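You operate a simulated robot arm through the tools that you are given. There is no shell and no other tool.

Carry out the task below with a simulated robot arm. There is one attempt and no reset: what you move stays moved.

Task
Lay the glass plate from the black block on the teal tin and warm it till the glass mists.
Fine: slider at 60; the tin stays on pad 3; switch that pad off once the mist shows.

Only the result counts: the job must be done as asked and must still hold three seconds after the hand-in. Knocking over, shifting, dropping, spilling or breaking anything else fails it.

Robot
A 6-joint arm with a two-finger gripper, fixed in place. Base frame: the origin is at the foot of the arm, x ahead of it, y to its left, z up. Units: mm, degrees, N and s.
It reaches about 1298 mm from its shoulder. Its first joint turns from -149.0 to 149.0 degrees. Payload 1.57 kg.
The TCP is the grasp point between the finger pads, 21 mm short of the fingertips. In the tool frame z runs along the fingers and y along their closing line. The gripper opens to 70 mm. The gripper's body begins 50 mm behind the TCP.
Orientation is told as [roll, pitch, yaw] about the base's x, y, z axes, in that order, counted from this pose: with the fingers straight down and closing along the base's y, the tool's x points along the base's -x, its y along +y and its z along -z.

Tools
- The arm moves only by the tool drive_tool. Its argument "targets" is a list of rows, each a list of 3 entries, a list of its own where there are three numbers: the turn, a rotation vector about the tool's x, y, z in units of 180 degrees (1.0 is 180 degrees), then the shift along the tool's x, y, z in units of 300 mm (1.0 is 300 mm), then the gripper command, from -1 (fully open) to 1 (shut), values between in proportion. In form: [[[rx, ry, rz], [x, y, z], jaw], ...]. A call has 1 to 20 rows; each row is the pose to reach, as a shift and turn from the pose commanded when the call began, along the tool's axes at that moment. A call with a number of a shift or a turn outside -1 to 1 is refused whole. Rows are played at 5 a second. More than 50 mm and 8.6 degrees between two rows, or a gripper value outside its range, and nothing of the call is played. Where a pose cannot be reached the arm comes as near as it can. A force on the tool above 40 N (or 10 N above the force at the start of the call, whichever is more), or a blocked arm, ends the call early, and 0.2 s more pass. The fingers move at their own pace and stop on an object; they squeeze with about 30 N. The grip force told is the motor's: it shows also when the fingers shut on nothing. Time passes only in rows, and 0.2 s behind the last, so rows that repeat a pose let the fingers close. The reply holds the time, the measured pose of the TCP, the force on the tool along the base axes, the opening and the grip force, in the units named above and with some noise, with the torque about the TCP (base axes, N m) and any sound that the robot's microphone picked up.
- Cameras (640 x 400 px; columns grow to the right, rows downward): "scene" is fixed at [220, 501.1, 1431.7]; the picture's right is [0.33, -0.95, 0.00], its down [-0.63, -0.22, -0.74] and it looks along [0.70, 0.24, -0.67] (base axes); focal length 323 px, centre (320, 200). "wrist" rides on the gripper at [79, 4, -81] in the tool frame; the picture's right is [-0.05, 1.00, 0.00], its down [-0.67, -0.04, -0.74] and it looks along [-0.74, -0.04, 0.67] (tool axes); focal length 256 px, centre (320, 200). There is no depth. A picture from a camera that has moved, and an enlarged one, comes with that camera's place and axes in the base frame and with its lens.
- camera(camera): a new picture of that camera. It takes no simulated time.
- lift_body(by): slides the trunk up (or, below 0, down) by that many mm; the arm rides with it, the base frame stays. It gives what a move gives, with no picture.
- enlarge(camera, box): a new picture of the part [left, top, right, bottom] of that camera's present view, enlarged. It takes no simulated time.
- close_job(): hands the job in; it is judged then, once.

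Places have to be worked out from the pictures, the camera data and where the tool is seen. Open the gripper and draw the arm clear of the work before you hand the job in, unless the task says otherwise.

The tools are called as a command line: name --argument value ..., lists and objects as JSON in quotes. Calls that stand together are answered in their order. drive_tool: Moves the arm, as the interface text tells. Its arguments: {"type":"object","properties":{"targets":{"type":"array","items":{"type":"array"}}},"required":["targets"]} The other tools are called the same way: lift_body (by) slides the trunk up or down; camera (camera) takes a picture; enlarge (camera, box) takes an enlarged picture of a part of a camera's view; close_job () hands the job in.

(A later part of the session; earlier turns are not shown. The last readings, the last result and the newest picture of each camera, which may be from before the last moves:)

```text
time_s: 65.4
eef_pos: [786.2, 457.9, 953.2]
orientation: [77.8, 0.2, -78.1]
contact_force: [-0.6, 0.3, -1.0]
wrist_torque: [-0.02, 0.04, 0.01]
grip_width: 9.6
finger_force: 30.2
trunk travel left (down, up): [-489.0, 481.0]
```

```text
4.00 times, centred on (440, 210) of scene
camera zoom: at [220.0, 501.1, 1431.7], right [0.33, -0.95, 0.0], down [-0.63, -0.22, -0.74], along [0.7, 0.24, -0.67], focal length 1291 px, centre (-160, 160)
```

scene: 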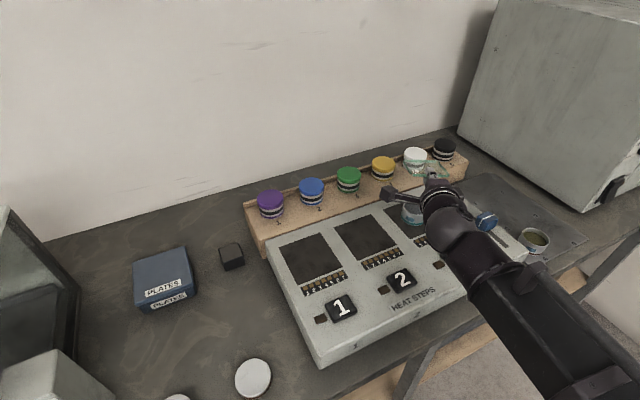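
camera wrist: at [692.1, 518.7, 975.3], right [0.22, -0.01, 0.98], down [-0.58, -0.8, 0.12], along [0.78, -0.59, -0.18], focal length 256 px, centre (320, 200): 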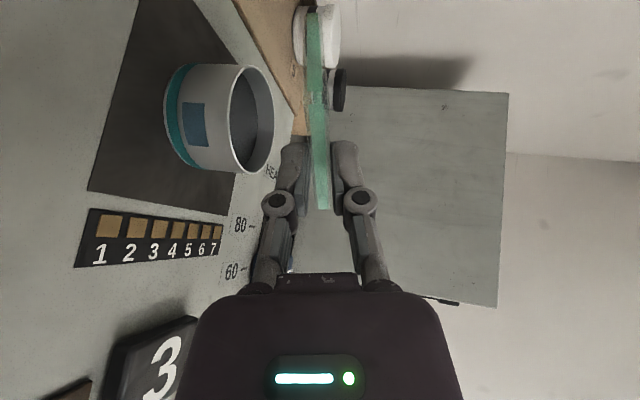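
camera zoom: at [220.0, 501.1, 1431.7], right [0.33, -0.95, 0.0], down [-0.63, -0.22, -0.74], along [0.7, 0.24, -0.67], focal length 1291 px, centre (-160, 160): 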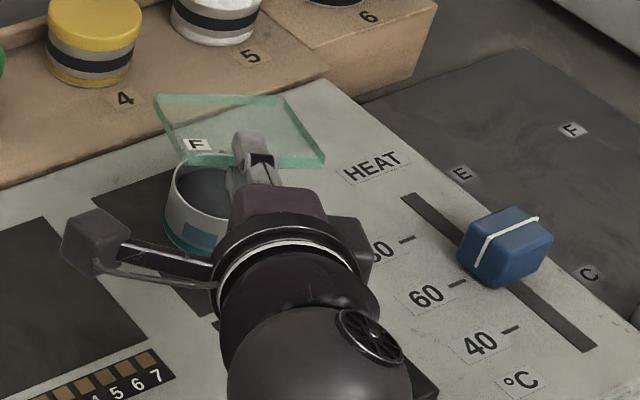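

Plate centre computes to (829.7, 470.4) against tin centre (828.6, 469) in the same view — well centred. Lowering to just above contact (TCP ~925).

lift_body --by -28

camera --camera "wrist"

enlarge --camera "wrist" --box '[180, 0, 372, 120]'

enlarge --camera "scene" --box '[360, 160, 520, 260]'

```text
time_s: 66.1
eef_pos: [786.5, 456.7, 926.7]
orientation: [77.6, 0.1, -78.0]
contact_force: [0.7, 0.9, 4.4]
wrist_torque: [0.09, 0.0, 0.04]
grip_width: 9.5
finger_force: 29.8
trunk travel left (down, up): [-461.0, 509.0]
```

```text
taken
camera wrist: at [691.7, 518.6, 947.7], right [0.22, -0.01, 0.98], down [-0.58, -0.8, 0.12], along [0.78, -0.59, -0.18], focal length 256 px, centre (320, 200)
```

wrist: 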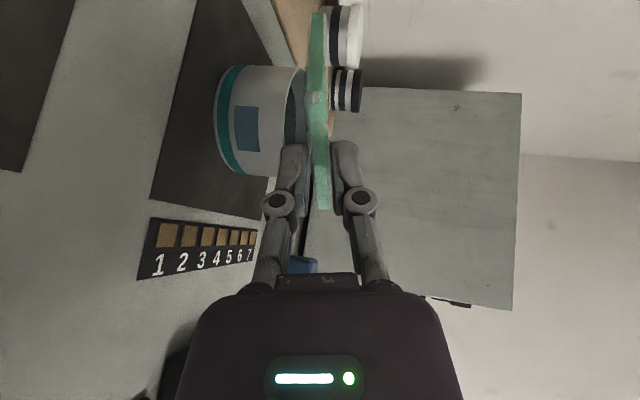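

```text
3.33 times, centred on (276, 60) of wrist
camera zoom: at [691.7, 518.6, 947.7], right [0.22, -0.01, 0.98], down [-0.58, -0.8, 0.12], along [0.78, -0.59, -0.18], focal length 853 px, centre (467, 667)
```

zoom: 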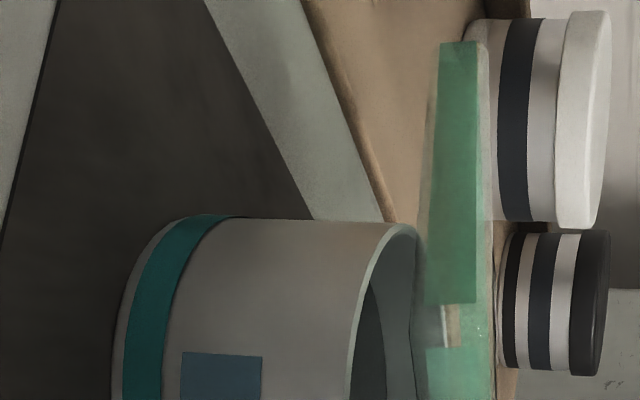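

```text
4.00 times, centred on (440, 210) of scene
camera zoom: at [220.0, 501.1, 1431.7], right [0.33, -0.95, 0.0], down [-0.63, -0.22, -0.74], along [0.7, 0.24, -0.67], focal length 1291 px, centre (-160, 160)
```

zoom: 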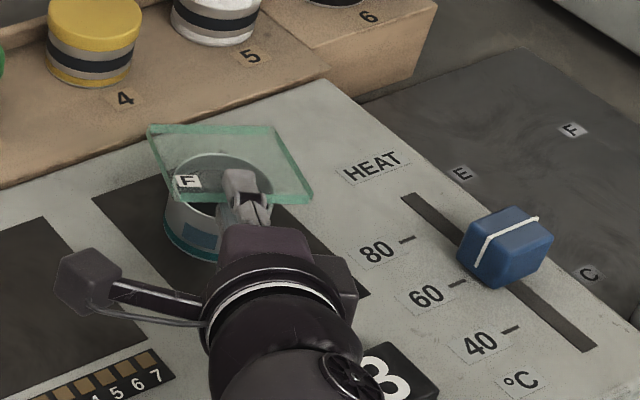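

The 4–6 N upward force with almost no lever arm tells me the lower fingertip is touching the tin's near rim (the finger reaches ~11 mm under the plate, but the plate only overhangs the tin ~7 mm). I back off upward at once and check the tin.

lift_body --by 40

camera --camera "wrist"

enlarge --camera "scene" --box '[360, 160, 520, 260]'

```text
time_s: 67.0
eef_pos: [784.0, 457.6, 964.9]
orientation: [77.6, 0.1, -77.9]
contact_force: [0.2, 0.6, -1.0]
wrist_torque: [-0.05, 0.07, 0.05]
grip_width: 9.7
finger_force: 29.7
trunk travel left (down, up): [-501.0, 469.0]
```

```text
taken
camera wrist: at [692.2, 518.8, 987.1], right [0.22, -0.01, 0.98], down [-0.58, -0.8, 0.12], along [0.78, -0.59, -0.18], focal length 256 px, centre (320, 200)
```

wrist: 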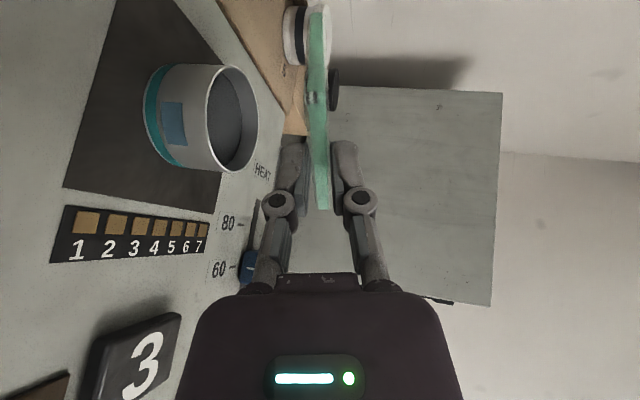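

```text
4.00 times, centred on (440, 210) of scene
camera zoom: at [220.0, 501.1, 1431.7], right [0.33, -0.95, 0.0], down [-0.63, -0.22, -0.74], along [0.7, 0.24, -0.67], focal length 1291 px, centre (-160, 160)
```

zoom: 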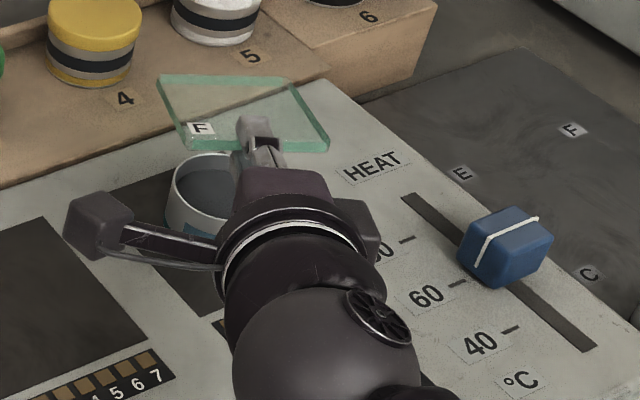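

Tin is unmoved. I'll return the plate to the block and regrip it ~22 mm off-centre along its front edge with less overlap, so the finger clears the round tin. Raising and retracing the path.

lift_body --by 58

drive_tool --targets '[[[0, 0.0063, -0.00138], [0.0558, -0.004, -0.0184], 1], [[0, 0.0127, -0.00276], [0.1115, -0.008, -0.0368], 1], [[0, 0.019, -0.00414], [0.1673, -0.012, -0.0551], 1], [[0, 0.0253, -0.00552], [0.223, -0.016, -0.0735], 1], [[0, 0.0317, -0.0069], [0.2788, -0.02, -0.0919], 1], [[0, 0.038, -0.00828], [0.3345, -0.0241, -0.1103], 1], [[0, 0.0443, -0.00966], [0.3903, -0.0281, -0.1286], 1], [[0, 0.0507, -0.01103], [0.446, -0.0321, -0.147], 1], [[0, 0.057, -0.0124], [0.5018, -0.0361, -0.1654], 1], [[0, 0.0633, -0.0138], [0.5575, -0.0401, -0.1838], 1], [[0, 0.0697, -0.01517], [0.6133, -0.0441, -0.2021], 1], [[0, 0.076, -0.01655], [0.669, -0.0481, -0.2205], 1]]'

```text
time_s: 68.0
eef_pos: [785.8, 457.2, 1023.2]
orientation: [77.6, 0.1, -78.1]
contact_force: [0.4, -0.7, -1.1]
wrist_torque: [-0.07, 0.1, 0.0]
grip_width: 9.4
finger_force: 29.2
trunk travel left (down, up): [-559.0, 411.0]
```

```text
time_s: 70.5
eef_pos: [677.2, 639.4, 1024.2]
orientation: [77.7, 0.1, -64.0]
contact_force: [0.1, 0.2, -1.6]
wrist_torque: [-0.04, 0.11, -0.01]
grip_width: 9.7
finger_force: 29.6
trunk travel left (down, up): [-559.0, 411.0]
```

On track. Second half back to above the block.

drive_tool --targets '[[[0, 0.0063, -0.00138], [0.0591, -0.001, -0.0048], 1], [[0, 0.0127, -0.00276], [0.1182, -0.0021, -0.0095], 1], [[0, 0.019, -0.00414], [0.1773, -0.0031, -0.0143], 1], [[0, 0.0253, -0.00552], [0.2364, -0.0041, -0.019], 1], [[0, 0.0317, -0.0069], [0.2955, -0.0052, -0.0238], 1], [[0, 0.038, -0.00828], [0.3547, -0.0062, -0.0285], 1], [[0, 0.0443, -0.00966], [0.4138, -0.0072, -0.0333], 1], [[0, 0.0507, -0.01103], [0.4729, -0.0083, -0.038], 1], [[0, 0.057, -0.0124], [0.532, -0.0093, -0.0428], 1], [[0, 0.0633, -0.0138], [0.5911, -0.0103, -0.0475], 1], [[0, 0.0697, -0.01517], [0.6502, -0.0114, -0.0523], 1], [[0, 0.076, -0.01655], [0.7093, -0.0124, -0.057], 1]]'

camera --camera "wrist"

enlarge --camera "scene" --box '[160, 170, 368, 300]'

```text
time_s: 73.2
eef_pos: [569.4, 824.8, 1023.8]
orientation: [77.7, 0.1, -50.0]
contact_force: [0.1, -0.2, -1.6]
wrist_torque: [-0.07, 0.08, 0.0]
grip_width: 9.3
finger_force: 30.0
trunk travel left (down, up): [-559.0, 411.0]
```

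```text
taken
camera wrist: at [458.1, 834.2, 1045.2], right [0.2, 0.1, 0.98], down [-0.13, -0.98, 0.12], along [0.97, -0.16, -0.18], focal length 256 px, centre (320, 200)
```

wrist: 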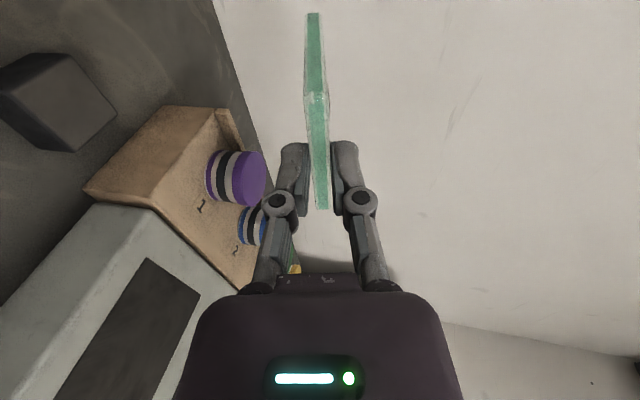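

```text
3.08 times, centred on (264, 235) of scene
camera zoom: at [220.0, 501.1, 1431.7], right [0.33, -0.95, 0.0], down [-0.63, -0.22, -0.74], along [0.7, 0.24, -0.67], focal length 993 px, centre (492, 92)
```

zoom: 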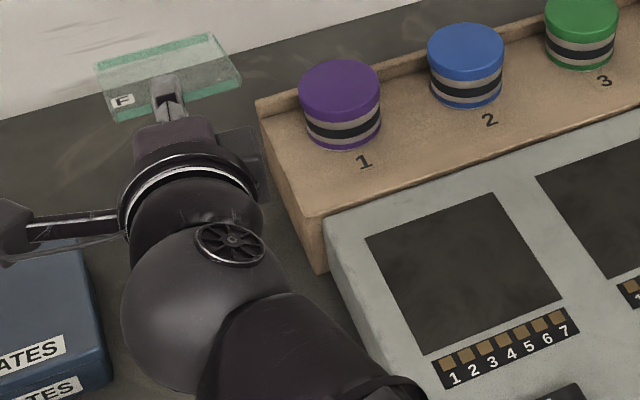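

Plate is back above the block at the same pose. Lowering most of the way.

lift_body --by -120

lift_body --by -36

lift_body --by -8

camera --camera "wrist"

enlarge --camera "scene" --box '[160, 220, 368, 350]'

```text
time_s: 74.7
eef_pos: [570.0, 823.8, 903.9]
orientation: [77.7, 0.1, -50.1]
contact_force: [0.2, -0.9, -1.9]
wrist_torque: [-0.09, 0.09, 0.01]
grip_width: 9.8
finger_force: 29.9
trunk travel left (down, up): [-439.0, 531.0]
```

```text
time_s: 75.5
eef_pos: [569.8, 823.4, 867.2]
orientation: [77.7, 0.0, -50.0]
contact_force: [0.3, -0.5, -1.5]
wrist_torque: [-0.02, 0.09, -0.02]
grip_width: 9.5
finger_force: 29.7
trunk travel left (down, up): [-403.0, 567.0]
```

```text
time_s: 76.0
eef_pos: [570.4, 824.0, 860.0]
orientation: [77.7, 0.2, -50.0]
contact_force: [-0.1, -0.2, -1.5]
wrist_torque: [-0.06, 0.06, 0.0]
grip_width: 9.5
finger_force: 29.9
trunk travel left (down, up): [-395.0, 575.0]
```

```text
taken
camera wrist: at [458.5, 833.7, 881.2], right [0.2, 0.09, 0.98], down [-0.14, -0.98, 0.12], along [0.97, -0.16, -0.18], focal length 256 px, centre (320, 200)
```

wrist: 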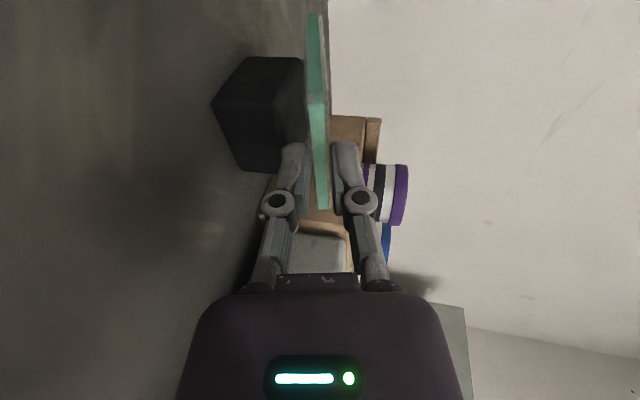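

```text
3.08 times, centred on (264, 285) of scene
camera zoom: at [220.0, 501.1, 1431.7], right [0.33, -0.95, 0.0], down [-0.63, -0.22, -0.74], along [0.7, 0.24, -0.67], focal length 993 px, centre (492, -62)
```

zoom: 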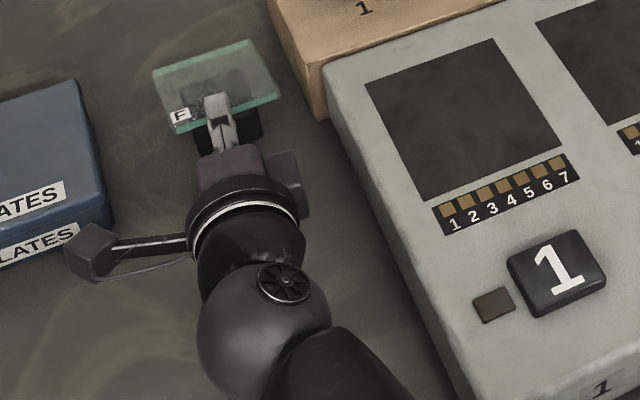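

At z 860, about 2 mm deeper than before; I step back 2 mm, then lower until the rear rests on the block.

drive_tool --targets '[[[0, 0, 0], [0, -0.0014, -0.0065], 1]]'

lift_body --by -4

lift_body --by -3

lift_body --by -4

enlarge --camera "wrist" --box '[220, 60, 412, 180]'

```text
time_s: 76.4
eef_pos: [567.5, 821.6, 860.5]
orientation: [77.6, 0.1, -49.9]
contact_force: [0.2, 0.3, -1.0]
wrist_torque: [0.0, -0.03, 0.01]
grip_width: 9.4
finger_force: 30.2
trunk travel left (down, up): [-395.0, 575.0]
```

```text
time_s: 77.0
eef_pos: [567.8, 822.2, 855.4]
orientation: [77.7, 0.1, -50.0]
contact_force: [-1.0, -1.6, 1.3]
wrist_torque: [-0.01, -0.06, -0.06]
grip_width: 9.4
finger_force: 30.5
trunk travel left (down, up): [-391.0, 579.0]
```

```text
time_s: 77.5
eef_pos: [567.9, 822.3, 853.0]
orientation: [77.8, 0.1, -50.0]
contact_force: [-0.3, -1.4, 1.4]
wrist_torque: [0.01, -0.14, 0.02]
grip_width: 9.6
finger_force: 30.2
trunk travel left (down, up): [-388.0, 582.0]
```

```text
time_s: 78.0
eef_pos: [567.5, 822.6, 848.3]
orientation: [77.7, 0.1, -50.0]
contact_force: [-1.8, -1.2, 2.2]
wrist_torque: [0.03, -0.15, -0.02]
grip_width: 9.7
finger_force: 29.7
trunk travel left (down, up): [-384.0, 586.0]
```

```text
3.33 times, centred on (316, 120) of wrist
camera zoom: at [456.0, 832.1, 870.6], right [0.2, 0.1, 0.98], down [-0.14, -0.98, 0.12], along [0.97, -0.16, -0.18], focal length 853 px, centre (333, 467)
```

zoom: 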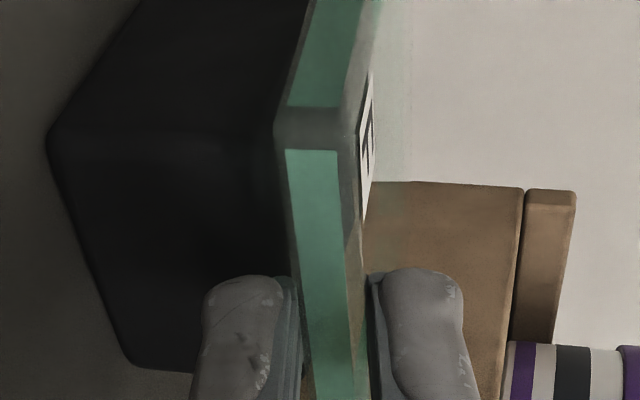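

Plate is nearly flat on the block. Opening gradually to 26 mm to let it down fully.

drive_tool --targets '[[[0, 0, 0], [0, 0, 0], 0.68], [[0, 0, 0], [0, 0, 0], 0.62], [[0, 0, 0], [0, 0, 0], 0.56], [[0, 0, 0], [0, 0, 0], 0.5], [[0, 0, 0], [0, 0, 0], 0.44], [[0, 0, 0], [0, 0, 0], 0.35], [[0, 0, 0], [0, 0, 0], 0.257], [[0, 0, 0], [0, 0, 0], 0.257]]'

camera --camera "wrist"

enlarge --camera "wrist" --box '[230, 80, 422, 200]'

enlarge --camera "scene" --box '[160, 220, 368, 350]'

```text
time_s: 79.8
eef_pos: [567.3, 822.6, 848.5]
orientation: [77.7, 0.1, -50.1]
contact_force: [-0.9, 0.5, -0.4]
wrist_torque: [-0.01, -0.01, -0.03]
grip_width: 25.7
finger_force: 0.0
trunk travel left (down, up): [-384.0, 586.0]
```

```text
taken
camera wrist: at [456.3, 832.3, 870.3], right [0.2, 0.1, 0.98], down [-0.14, -0.98, 0.12], along [0.97, -0.16, -0.18], focal length 256 px, centre (320, 200)
```

wrist: 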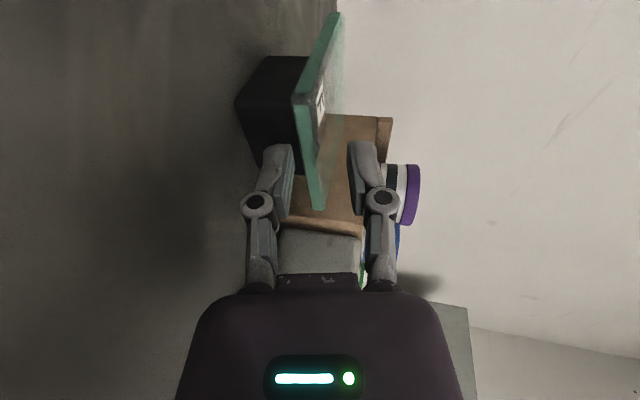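

```text
3.33 times, centred on (326, 140) of wrist
camera zoom: at [456.3, 832.3, 870.3], right [0.2, 0.1, 0.98], down [-0.14, -0.98, 0.12], along [0.97, -0.16, -0.18], focal length 853 px, centre (300, 400)
```

zoom: 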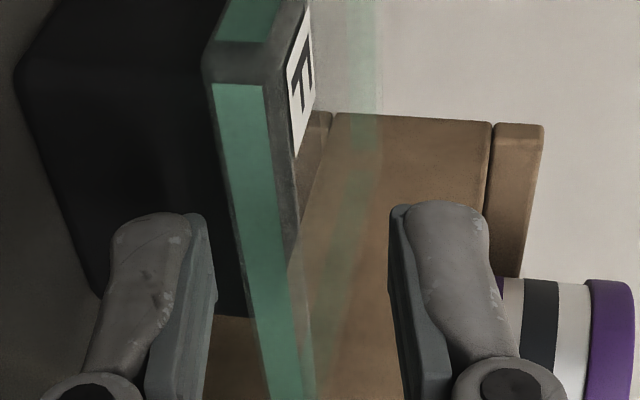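

```text
3.08 times, centred on (264, 285) of scene
camera zoom: at [220.0, 501.1, 1431.7], right [0.33, -0.95, 0.0], down [-0.63, -0.22, -0.74], along [0.7, 0.24, -0.67], focal length 993 px, centre (492, -62)
```

zoom: 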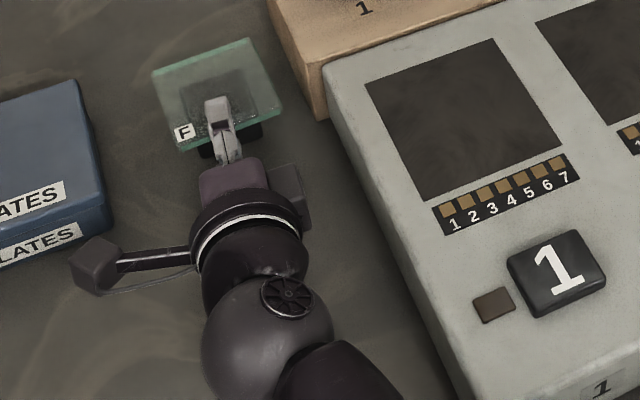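

Plate rests flat on the block again. Now retreat 35 mm, shift 20.5 mm left, and re-check before going in.

drive_tool --targets '[[[0, 0, 0], [0, -0.0083, -0.038], 0.257], [[0, 0, 0], [0, -0.0166, -0.076], 0.257], [[0, 0, 0], [0, -0.0249, -0.114], 0.257], [[0, 0, 0], [0.034, -0.0249, -0.114], 0.257], [[0, 0, 0], [0.0683, -0.0249, -0.114], 0.257], [[0, 0, 0], [0.0683, -0.0249, -0.114], 0.257]]'

camera --camera "wrist"

enlarge --camera "wrist" --box '[230, 80, 422, 200]'

enlarge --camera "scene" --box '[160, 220, 368, 350]'

```text
time_s: 81.2
eef_pos: [528.4, 816.3, 847.1]
orientation: [77.5, 0.1, -49.9]
contact_force: [-0.3, -1.0, 0.5]
wrist_torque: [0.01, 0.02, 0.03]
grip_width: 25.7
finger_force: 0.0
trunk travel left (down, up): [-384.0, 586.0]
```

```text
taken
camera wrist: at [415.9, 825.6, 870.3], right [0.2, 0.1, 0.98], down [-0.14, -0.98, 0.12], along [0.97, -0.16, -0.18], focal length 256 px, centre (320, 200)
```

wrist: 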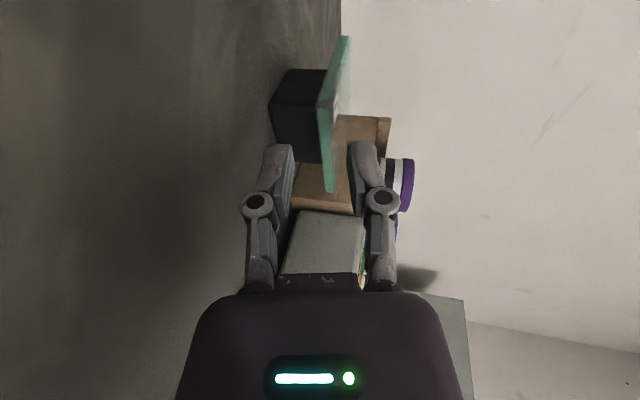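

```text
3.33 times, centred on (326, 140) of wrist
camera zoom: at [415.9, 825.6, 870.3], right [0.2, 0.1, 0.98], down [-0.14, -0.98, 0.12], along [0.97, -0.16, -0.18], focal length 853 px, centre (300, 400)
```

zoom: 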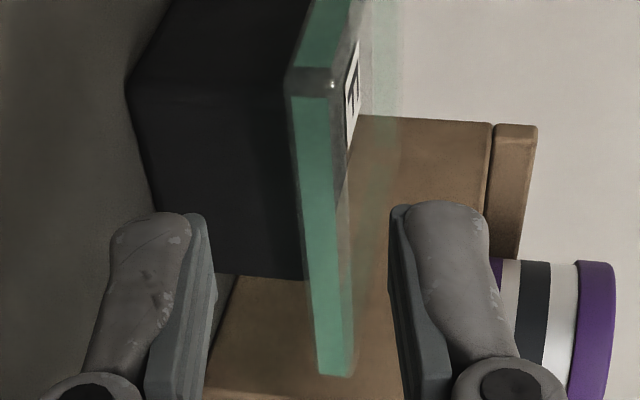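

```text
3.08 times, centred on (264, 285) of scene
camera zoom: at [220.0, 501.1, 1431.7], right [0.33, -0.95, 0.0], down [-0.63, -0.22, -0.74], along [0.7, 0.24, -0.67], focal length 993 px, centre (492, -62)
```

zoom: 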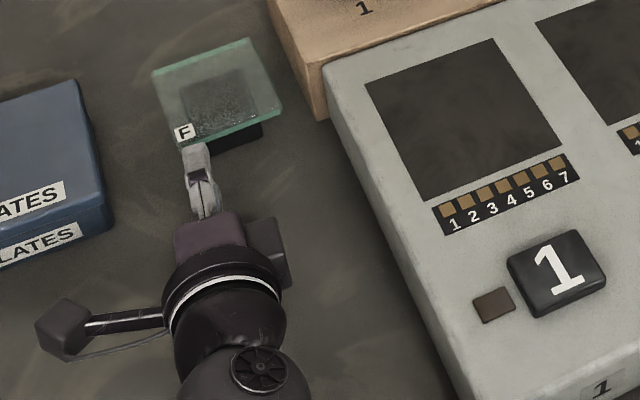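

Aligned: finger at ~21 mm left of the plate's middle. Advancing 31.7 mm for ~9 mm overlap.

drive_tool --targets '[[[0, 0, 0], [0, 0.0075, 0.0344], 0.257], [[0, 0, 0], [0, 0.015, 0.0688], 0.257], [[0, 0, 0], [0, 0.0225, 0.1032], 0.257], [[0, 0, 0], [0, 0.0225, 0.1032], 0.257]]'

lift_body --by 9

camera --camera "wrist"

enlarge --camera "scene" --box '[160, 220, 368, 350]'

```text
time_s: 82.2
eef_pos: [552.1, 834.5, 848.7]
orientation: [77.7, 0.1, -50.0]
contact_force: [-0.5, -0.4, 0.0]
wrist_torque: [0.05, 0.02, -0.03]
grip_width: 26.0
finger_force: 0.2
trunk travel left (down, up): [-384.0, 586.0]
```

```text
time_s: 82.8
eef_pos: [552.2, 834.4, 857.4]
orientation: [77.7, 0.1, -50.0]
contact_force: [0.3, 0.2, -1.2]
wrist_torque: [0.01, 0.0, -0.01]
grip_width: 26.5
finger_force: 0.4
trunk travel left (down, up): [-393.0, 577.0]
```

```text
taken
camera wrist: at [439.8, 845.0, 879.3], right [0.2, 0.1, 0.98], down [-0.14, -0.98, 0.12], along [0.97, -0.16, -0.18], focal length 256 px, centre (320, 200)
```

wrist: 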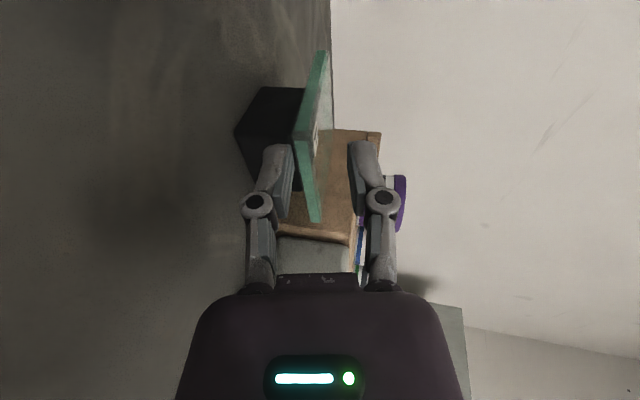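

```text
3.08 times, centred on (264, 285) of scene
camera zoom: at [220.0, 501.1, 1431.7], right [0.33, -0.95, 0.0], down [-0.63, -0.22, -0.74], along [0.7, 0.24, -0.67], focal length 993 px, centre (492, -62)
```

zoom: 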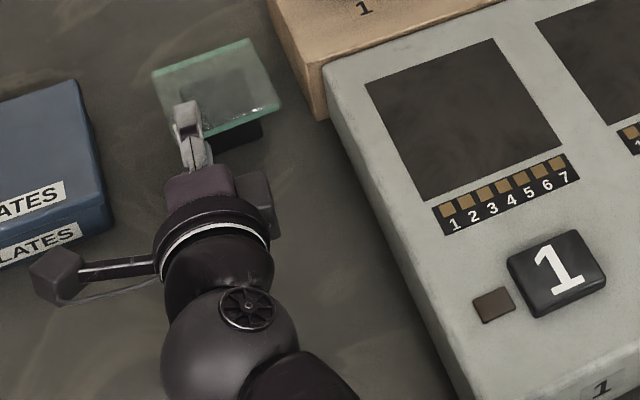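

The front edge is lifted slightly at the left part. Closing gradually.

drive_tool --targets '[[[0, 0, 0], [0, 0, 0], 0.37], [[0, 0, 0], [0, 0, 0], 0.45], [[0, 0, 0], [0, 0, 0], 0.53], [[0, 0, 0], [0, 0, 0], 0.6], [[0, 0, 0], [0, 0, 0], 0.67], [[0, 0, 0], [0, 0, 0], 0.75], [[0, 0, 0], [0, 0, 0], 0.9], [[0, 0, 0], [0, 0, 0], 1], [[0, 0, 0], [0, 0, 0], 1], [[0, 0, 0], [0, 0, 0], 1]]'

camera --camera "wrist"

enlarge --camera "wrist" --box '[220, 60, 412, 180]'

enlarge --camera "scene" --box '[180, 220, 276, 280]'

```text
time_s: 85.0
eef_pos: [551.1, 834.6, 857.2]
orientation: [77.7, 0.1, -50.1]
contact_force: [0.0, 0.8, -0.2]
wrist_torque: [-0.02, -0.02, 0.01]
grip_width: 9.3
finger_force: 29.9
trunk travel left (down, up): [-393.0, 577.0]
```

```text
taken
camera wrist: at [439.8, 845.0, 879.3], right [0.2, 0.1, 0.98], down [-0.14, -0.98, 0.12], along [0.97, -0.16, -0.18], focal length 256 px, centre (320, 200)
```

wrist: 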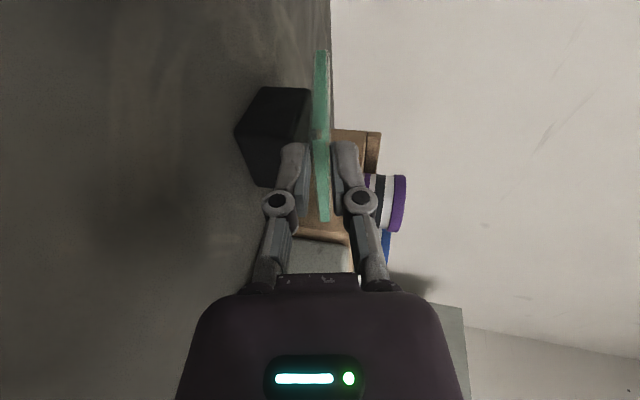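

```text
3.33 times, centred on (316, 120) of wrist
camera zoom: at [439.8, 845.0, 879.3], right [0.2, 0.1, 0.98], down [-0.14, -0.98, 0.12], along [0.97, -0.16, -0.18], focal length 853 px, centre (333, 467)
```

zoom: 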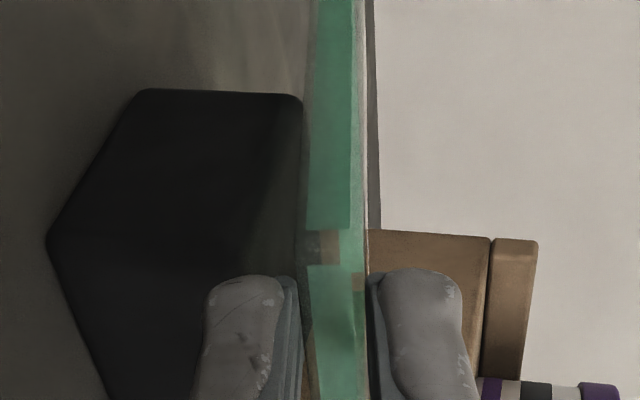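

```text
6.67 times, centred on (228, 250) of scene
camera zoom: at [220.0, 501.1, 1431.7], right [0.33, -0.95, 0.0], down [-0.63, -0.22, -0.74], along [0.7, 0.24, -0.67], focal length 2151 px, centre (933, -133)
```

zoom: 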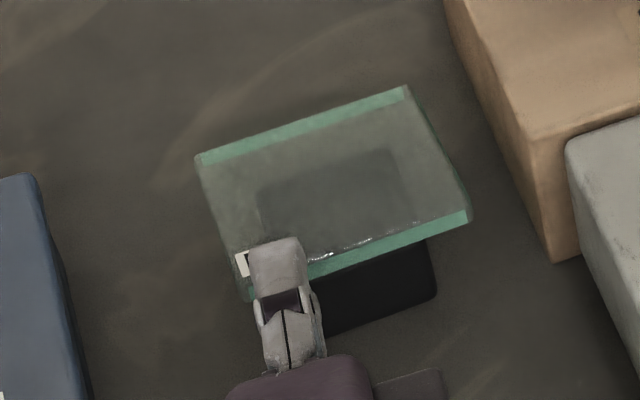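

Gripped and aligned (9.3 mm, 30 N). Lifting in small steps.

lift_body --by 3

lift_body --by 4

lift_body --by 6

camera --camera "wrist"

enlarge --camera "wrist" --box '[220, 0, 412, 120]'

enlarge --camera "scene" --box '[180, 220, 276, 280]'

```text
time_s: 85.5
eef_pos: [551.5, 834.4, 860.4]
orientation: [77.6, 0.2, -50.0]
contact_force: [0.1, -0.5, -1.9]
wrist_torque: [-0.01, 0.09, 0.0]
grip_width: 9.4
finger_force: 29.9
trunk travel left (down, up): [-396.0, 574.0]
```

```text
time_s: 86.0
eef_pos: [551.2, 834.8, 862.7]
orientation: [77.7, 0.1, -50.1]
contact_force: [-0.7, 0.1, -1.1]
wrist_torque: [-0.03, 0.08, -0.02]
grip_width: 9.7
finger_force: 30.4
trunk travel left (down, up): [-400.0, 570.0]
```

```text
time_s: 86.6
eef_pos: [550.3, 834.1, 870.6]
orientation: [77.6, 0.2, -50.0]
contact_force: [0.0, 0.4, -1.7]
wrist_torque: [-0.02, 0.08, 0.02]
grip_width: 9.5
finger_force: 29.9
trunk travel left (down, up): [-406.0, 564.0]
```

```text
taken
camera wrist: at [439.9, 845.1, 892.2], right [0.2, 0.1, 0.98], down [-0.14, -0.98, 0.12], along [0.97, -0.16, -0.18], focal length 256 px, centre (320, 200)
```

wrist: 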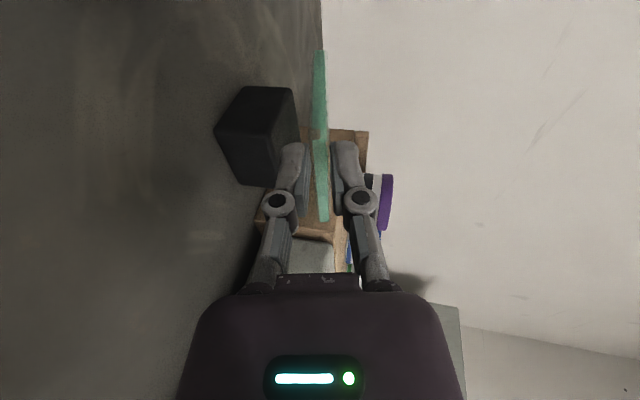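

```text
3.33 times, centred on (316, 60) of wrist
camera zoom: at [439.9, 845.1, 892.2], right [0.2, 0.1, 0.98], down [-0.14, -0.98, 0.12], along [0.97, -0.16, -0.18], focal length 853 px, centre (333, 667)
```

zoom: 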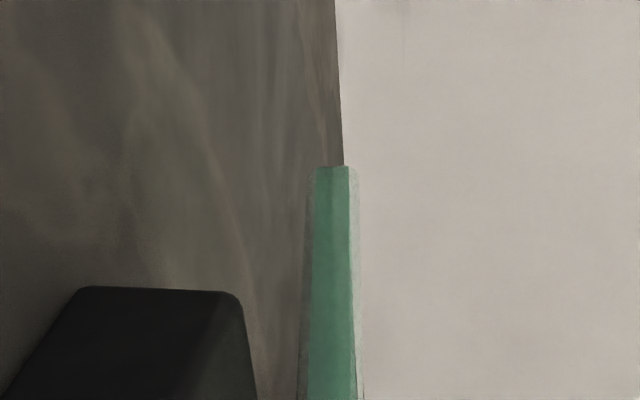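

```text
6.67 times, centred on (228, 250) of scene
camera zoom: at [220.0, 501.1, 1431.7], right [0.33, -0.95, 0.0], down [-0.63, -0.22, -0.74], along [0.7, 0.24, -0.67], focal length 2151 px, centre (933, -133)
```

zoom: 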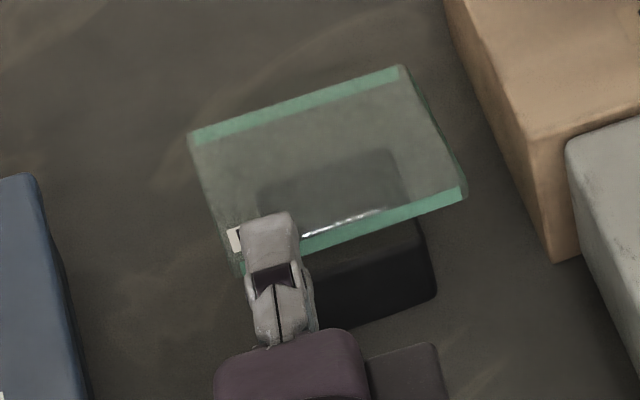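

The plate is free of the block and aligned. Raising to travel height.

lift_body --by 20

lift_body --by 60

lift_body --by 73

enlarge --camera "scene" --box '[160, 160, 320, 260]'

```text
time_s: 87.2
eef_pos: [550.8, 834.2, 890.9]
orientation: [77.8, 0.0, -50.0]
contact_force: [1.2, 1.3, -2.5]
wrist_torque: [-0.03, 0.14, 0.05]
grip_width: 9.8
finger_force: 30.0
trunk travel left (down, up): [-426.0, 544.0]
```

```text
time_s: 88.2
eef_pos: [552.3, 833.6, 950.5]
orientation: [77.7, 0.1, -50.0]
contact_force: [0.8, 0.2, -1.3]
wrist_torque: [-0.03, 0.09, 0.03]
grip_width: 9.4
finger_force: 30.0
trunk travel left (down, up): [-486.0, 484.0]
```

```text
time_s: 89.4
eef_pos: [552.5, 835.5, 1023.4]
orientation: [77.8, 0.1, -49.9]
contact_force: [0.4, 0.0, -1.7]
wrist_torque: [-0.06, 0.11, 0.0]
grip_width: 9.6
finger_force: 29.6
trunk travel left (down, up): [-559.0, 411.0]
```

```text
4.00 times, centred on (240, 210) of scene
camera zoom: at [220.0, 501.1, 1431.7], right [0.33, -0.95, 0.0], down [-0.63, -0.22, -0.74], along [0.7, 0.24, -0.67], focal length 1291 px, centre (640, 160)
```

zoom: 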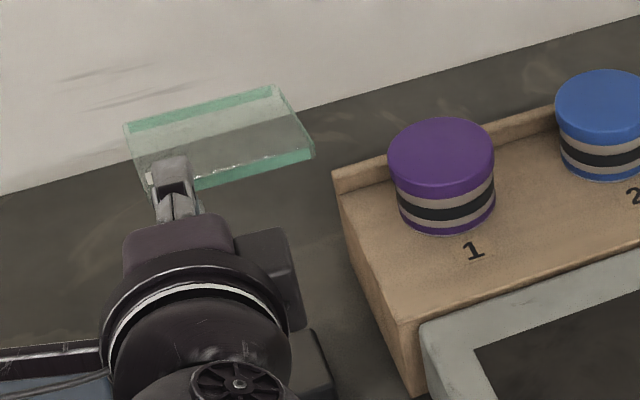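

Steady at travel height. Carrying to the tin again, first half.

drive_tool --targets '[[[0, -0.0063, 0.00138], [-0.0585, -0.0017, -0.0079], 1], [[0, -0.0127, 0.00276], [-0.117, -0.0035, -0.0159], 1], [[0, -0.019, 0.00414], [-0.1755, -0.0052, -0.0238], 1], [[0, -0.0253, 0.00552], [-0.2339, -0.0069, -0.0317], 1], [[0, -0.0317, 0.0069], [-0.2924, -0.0086, -0.0396], 1], [[0, -0.038, 0.00828], [-0.3509, -0.0104, -0.0476], 1], [[0, -0.0443, 0.00966], [-0.4094, -0.0121, -0.0555], 1], [[0, -0.0507, 0.01103], [-0.4679, -0.0138, -0.0634], 1], [[0, -0.057, 0.0124], [-0.5264, -0.0155, -0.0713], 1], [[0, -0.0633, 0.0138], [-0.5848, -0.0173, -0.0793], 1], [[0, -0.0697, 0.01517], [-0.6433, -0.019, -0.0872], 1], [[0, -0.076, 0.01655], [-0.7018, -0.0207, -0.0951], 1]]'

```text
time_s: 92.0
eef_pos: [664.1, 656.0, 1023.3]
orientation: [77.7, 0.1, -64.1]
contact_force: [-0.8, -0.3, -2.0]
wrist_torque: [-0.05, 0.12, 0.0]
grip_width: 9.5
finger_force: 29.9
trunk travel left (down, up): [-559.0, 411.0]
```

Second half to above the tin.

drive_tool --targets '[[[0, -0.0063, 0.00138], [-0.0585, 0.0012, 0.0056], 1], [[0, -0.0127, 0.00276], [-0.117, 0.0024, 0.0111], 1], [[0, -0.019, 0.00414], [-0.1755, 0.0036, 0.0167], 1], [[0, -0.0253, 0.00552], [-0.234, 0.0049, 0.0223], 1], [[0, -0.0317, 0.0069], [-0.2925, 0.0061, 0.0278], 1], [[0, -0.038, 0.00828], [-0.351, 0.0073, 0.0334], 1], [[0, -0.0443, 0.00966], [-0.4095, 0.0085, 0.039], 1], [[0, -0.0507, 0.01103], [-0.468, 0.0097, 0.0445], 1], [[0, -0.057, 0.0124], [-0.5265, 0.0109, 0.0501], 1], [[0, -0.0633, 0.0138], [-0.585, 0.0122, 0.0557], 1], [[0, -0.0697, 0.01517], [-0.6435, 0.0134, 0.0612], 1], [[0, -0.076, 0.01655], [-0.702, 0.0146, 0.0668], 1]]'

lift_body --by -70

camera --camera "wrist"

enlarge --camera "scene" --box '[360, 160, 520, 260]'

```text
time_s: 94.6
eef_pos: [776.5, 476.2, 1024.2]
orientation: [77.8, 0.1, -78.0]
contact_force: [0.6, 0.0, -1.9]
wrist_torque: [-0.04, 0.12, -0.02]
grip_width: 9.8
finger_force: 29.8
trunk travel left (down, up): [-559.0, 411.0]
```

```text
time_s: 95.6
eef_pos: [776.1, 477.2, 953.2]
orientation: [77.7, 0.1, -78.0]
contact_force: [0.5, 0.6, -1.8]
wrist_torque: [0.0, 0.08, -0.02]
grip_width: 9.7
finger_force: 30.0
trunk travel left (down, up): [-489.0, 481.0]
```

```text
taken
camera wrist: at [682.1, 538.2, 975.3], right [0.22, -0.01, 0.98], down [-0.58, -0.8, 0.12], along [0.78, -0.59, -0.18], focal length 256 px, centre (320, 200)
```

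wrist: 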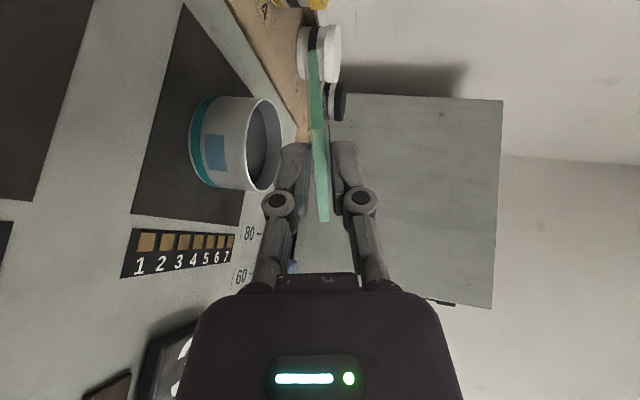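

```text
4.00 times, centred on (440, 210) of scene
camera zoom: at [220.0, 501.1, 1431.7], right [0.33, -0.95, 0.0], down [-0.63, -0.22, -0.74], along [0.7, 0.24, -0.67], focal length 1291 px, centre (-160, 160)
```

zoom: 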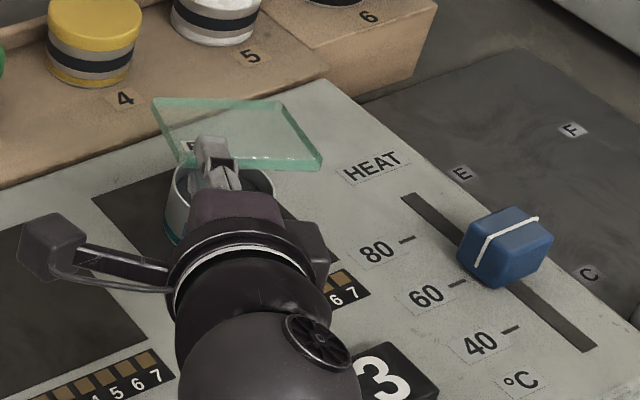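

Plate centre is now (825.9, 471.4) vs tin (828.6, 469), i.e. about 2–3 mm toward the robot and left as planned to give the finger room. Pulling back 1 mm more and lowering to near contact.

drive_tool --targets '[[[0, 0, 0], [0, -0.0007, -0.0033], 1]]'

lift_body --by -24

camera --camera "wrist"

enlarge --camera "wrist" --box '[200, 40, 392, 160]'

enlarge --camera "scene" --box '[380, 170, 476, 230]'

```text
time_s: 96.0
eef_pos: [774.4, 477.1, 954.3]
orientation: [77.7, -0.1, -78.0]
contact_force: [0.4, -0.3, -0.8]
wrist_torque: [0.02, 0.11, 0.01]
grip_width: 9.6
finger_force: 30.3
trunk travel left (down, up): [-489.0, 481.0]
```

```text
time_s: 96.7
eef_pos: [773.8, 476.8, 930.2]
orientation: [77.8, 0.1, -77.9]
contact_force: [0.0, -0.2, -0.6]
wrist_torque: [0.02, 0.08, -0.01]
grip_width: 9.4
finger_force: 30.2
trunk travel left (down, up): [-465.0, 505.0]
```

```text
taken
camera wrist: at [680.7, 537.8, 951.1], right [0.22, -0.01, 0.98], down [-0.58, -0.8, 0.12], along [0.78, -0.59, -0.18], focal length 256 px, centre (320, 200)
```

wrist: 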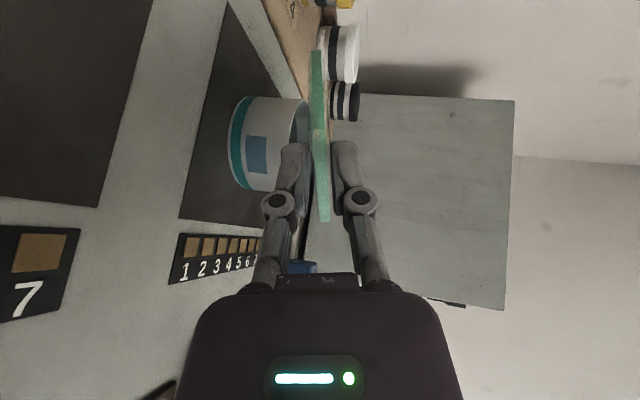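

```text
3.33 times, centred on (296, 100) of wrist
camera zoom: at [680.7, 537.8, 951.1], right [0.22, -0.01, 0.98], down [-0.58, -0.8, 0.12], along [0.78, -0.59, -0.18], focal length 853 px, centre (400, 533)
```

zoom: 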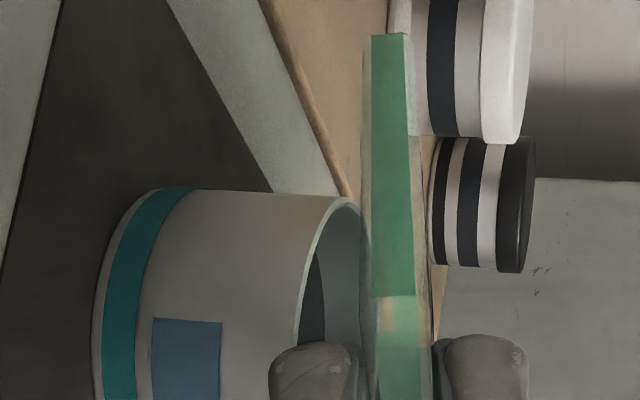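

```text
6.67 times, centred on (428, 200) of scene
camera zoom: at [220.0, 501.1, 1431.7], right [0.33, -0.95, 0.0], down [-0.63, -0.22, -0.74], along [0.7, 0.24, -0.67], focal length 2151 px, centre (-400, 200)
```

zoom: 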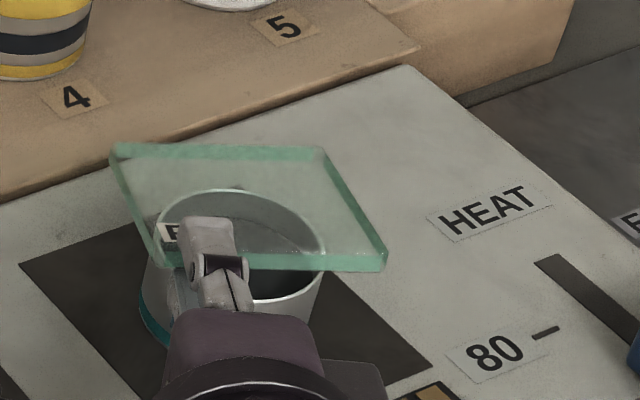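

No contact yet at z 930. Lowering in 2–3 mm steps while watching force and torque.

lift_body --by -3

lift_body --by -2

```text
time_s: 97.3
eef_pos: [775.3, 476.6, 926.2]
orientation: [77.7, 0.0, -78.0]
contact_force: [-0.4, -0.1, -0.3]
wrist_torque: [0.02, -0.06, -0.03]
grip_width: 9.9
finger_force: 29.6
trunk travel left (down, up): [-462.0, 508.0]
```

```text
time_s: 97.8
eef_pos: [773.8, 476.1, 924.5]
orientation: [77.7, 0.1, -78.1]
contact_force: [-0.5, 0.3, -0.8]
wrist_torque: [0.0, -0.06, 0.04]
grip_width: 9.3
finger_force: 29.8
trunk travel left (down, up): [-460.0, 510.0]
```

Torque shifted by −0.15 N·m about y with ~1–2 N: the plate's far side now rests on the far rim. Loosening the jaw slowly to 14 mm so the plate rests on rim and lower finger.

drive_tool --targets '[[[0, 0, 0], [0, 0, 0], 0.74], [[0, 0, 0], [0, 0, 0], 0.71], [[0, 0, 0], [0, 0, 0], 0.69], [[0, 0, 0], [0, 0, 0], 0.67], [[0, 0, 0], [0, 0, 0], 0.65], [[0, 0, 0], [0, 0, 0], 0.63], [[0, 0, 0], [0, 0, 0], 0.61], [[0, 0, 0], [0, 0, 0], 0.6]]'

camera --camera "wrist"

enlarge --camera "wrist" --box '[200, 40, 392, 160]'

enlarge --camera "scene" --box '[380, 170, 476, 230]'

```text
time_s: 99.6
eef_pos: [774.6, 476.9, 925.0]
orientation: [77.7, 0.2, -78.0]
contact_force: [1.9, 0.4, -0.4]
wrist_torque: [0.01, 0.01, 0.0]
grip_width: 14.0
finger_force: 0.1
trunk travel left (down, up): [-460.0, 510.0]
```

```text
taken
camera wrist: at [680.5, 537.7, 946.3], right [0.22, -0.01, 0.98], down [-0.58, -0.8, 0.12], along [0.78, -0.59, -0.18], focal length 256 px, centre (320, 200)
```

wrist: 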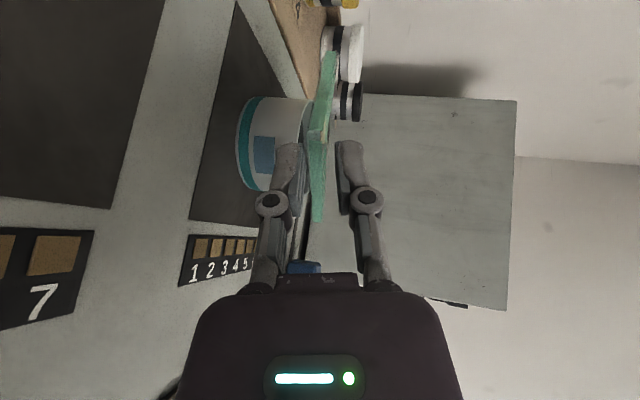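

```text
3.33 times, centred on (296, 100) of wrist
camera zoom: at [680.5, 537.7, 946.3], right [0.22, -0.01, 0.98], down [-0.58, -0.8, 0.12], along [0.78, -0.59, -0.18], focal length 853 px, centre (400, 533)
```

zoom: 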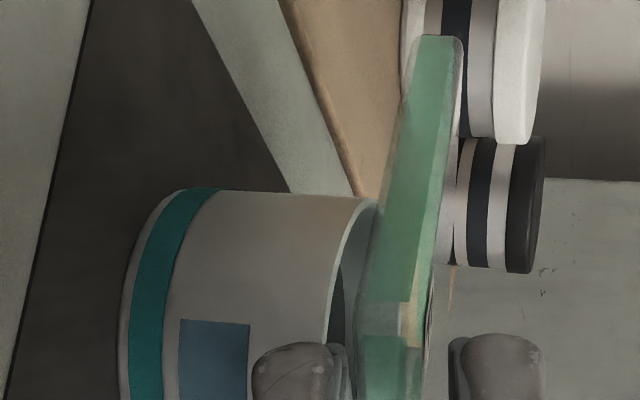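

```text
6.67 times, centred on (428, 200) of scene
camera zoom: at [220.0, 501.1, 1431.7], right [0.33, -0.95, 0.0], down [-0.63, -0.22, -0.74], along [0.7, 0.24, -0.67], focal length 2151 px, centre (-400, 200)
```

zoom: 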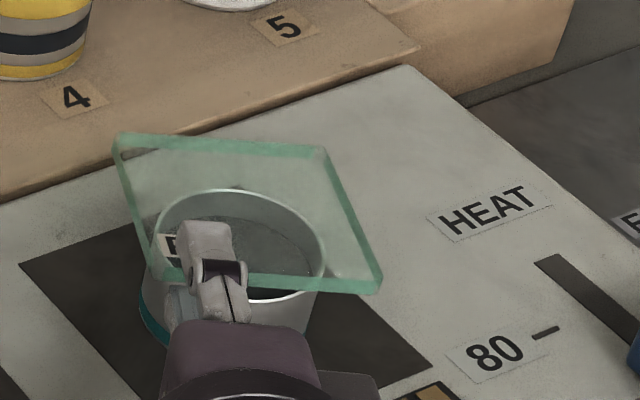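

The plate now rests on the tin rim and on the lower finger at its left-front. Opening further to 20 mm slowly.

drive_tool --targets '[[[0, 0, 0], [0, 0, 0], 0.57], [[0, 0, 0], [0, 0, 0], 0.54], [[0, 0, 0], [0, 0, 0], 0.51], [[0, 0, 0], [0, 0, 0], 0.48], [[0, 0, 0], [0, 0, 0], 0.45], [[0, 0, 0], [0, 0, 0], 0.43], [[0, 0, 0], [0, 0, 0], 0.43]]'

enlarge --camera "wrist" --box '[200, 40, 392, 160]'

enlarge --camera "scene" --box '[380, 170, 476, 230]'

```text
time_s: 101.2
eef_pos: [774.2, 475.9, 924.4]
orientation: [77.7, 0.2, -78.0]
contact_force: [-0.5, -0.7, -0.5]
wrist_torque: [0.01, 0.02, 0.03]
grip_width: 20.2
finger_force: 0.2
trunk travel left (down, up): [-460.0, 510.0]
```

```text
3.33 times, centred on (296, 100) of wrist
camera zoom: at [680.5, 537.7, 946.3], right [0.22, -0.01, 0.98], down [-0.58, -0.8, 0.12], along [0.78, -0.59, -0.18], focal length 853 px, centre (400, 533)
```

zoom: 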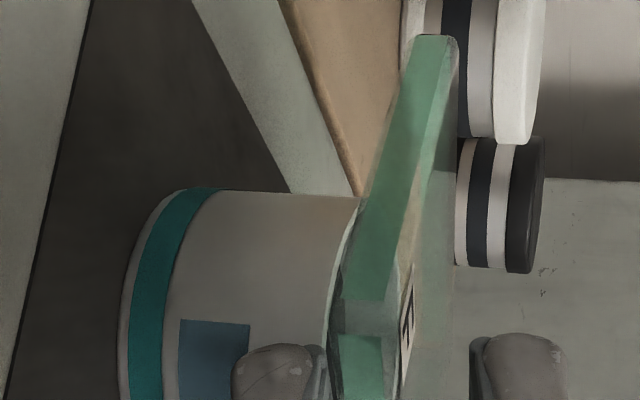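

```text
6.67 times, centred on (428, 200) of scene
camera zoom: at [220.0, 501.1, 1431.7], right [0.33, -0.95, 0.0], down [-0.63, -0.22, -0.74], along [0.7, 0.24, -0.67], focal length 2151 px, centre (-400, 200)
```

zoom: 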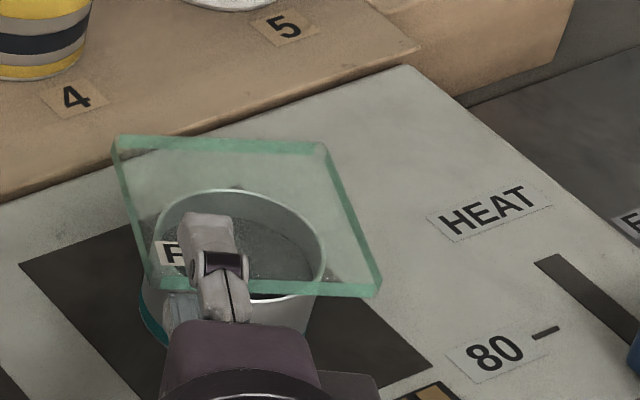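

The plate still leans on the lower finger at its front-left (corner ~912 vs rim ~901). Lowering gently so it settles flat.

lift_body --by -4

lift_body --by -4

enlarge --camera "wrist" --box '[200, 40, 392, 160]'

enlarge --camera "scene" --box '[380, 170, 476, 230]'

```text
time_s: 101.7
eef_pos: [774.2, 475.6, 920.7]
orientation: [77.7, 0.0, -78.0]
contact_force: [-0.9, -0.2, -0.2]
wrist_torque: [0.01, 0.03, -0.02]
grip_width: 20.2
finger_force: 0.1
trunk travel left (down, up): [-456.0, 514.0]
```

```text
time_s: 102.2
eef_pos: [773.9, 477.1, 917.3]
orientation: [77.7, 0.1, -78.1]
contact_force: [-0.4, -0.2, -0.3]
wrist_torque: [0.01, 0.02, 0.02]
grip_width: 19.7
finger_force: 0.2
trunk travel left (down, up): [-452.0, 518.0]
```

```text
3.33 times, centred on (296, 100) of wrist
camera zoom: at [680.5, 537.7, 938.4], right [0.22, -0.01, 0.98], down [-0.58, -0.8, 0.12], along [0.78, -0.59, -0.18], focal length 853 px, centre (400, 533)
```

zoom: 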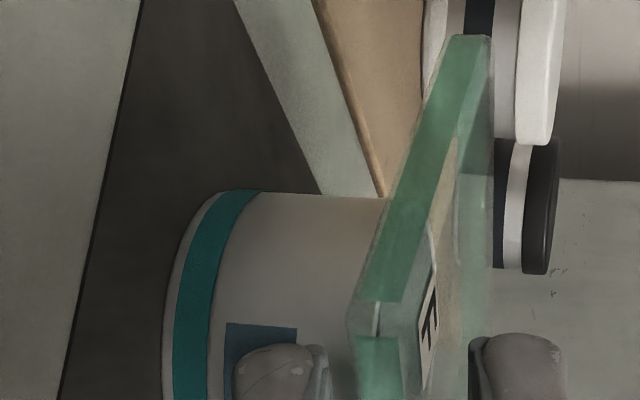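

```text
6.67 times, centred on (428, 200) of scene
camera zoom: at [220.0, 501.1, 1431.7], right [0.33, -0.95, 0.0], down [-0.63, -0.22, -0.74], along [0.7, 0.24, -0.67], focal length 2151 px, centre (-400, 200)
```

zoom: 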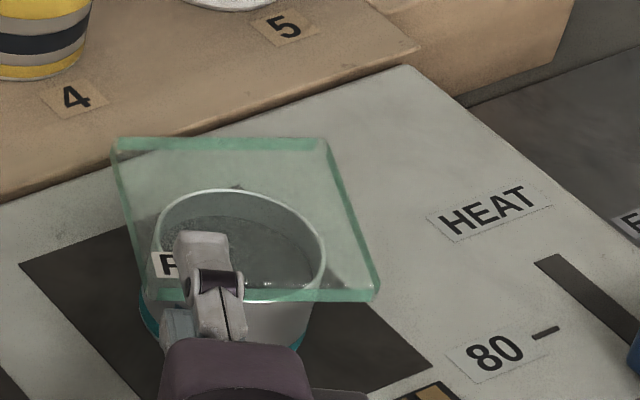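

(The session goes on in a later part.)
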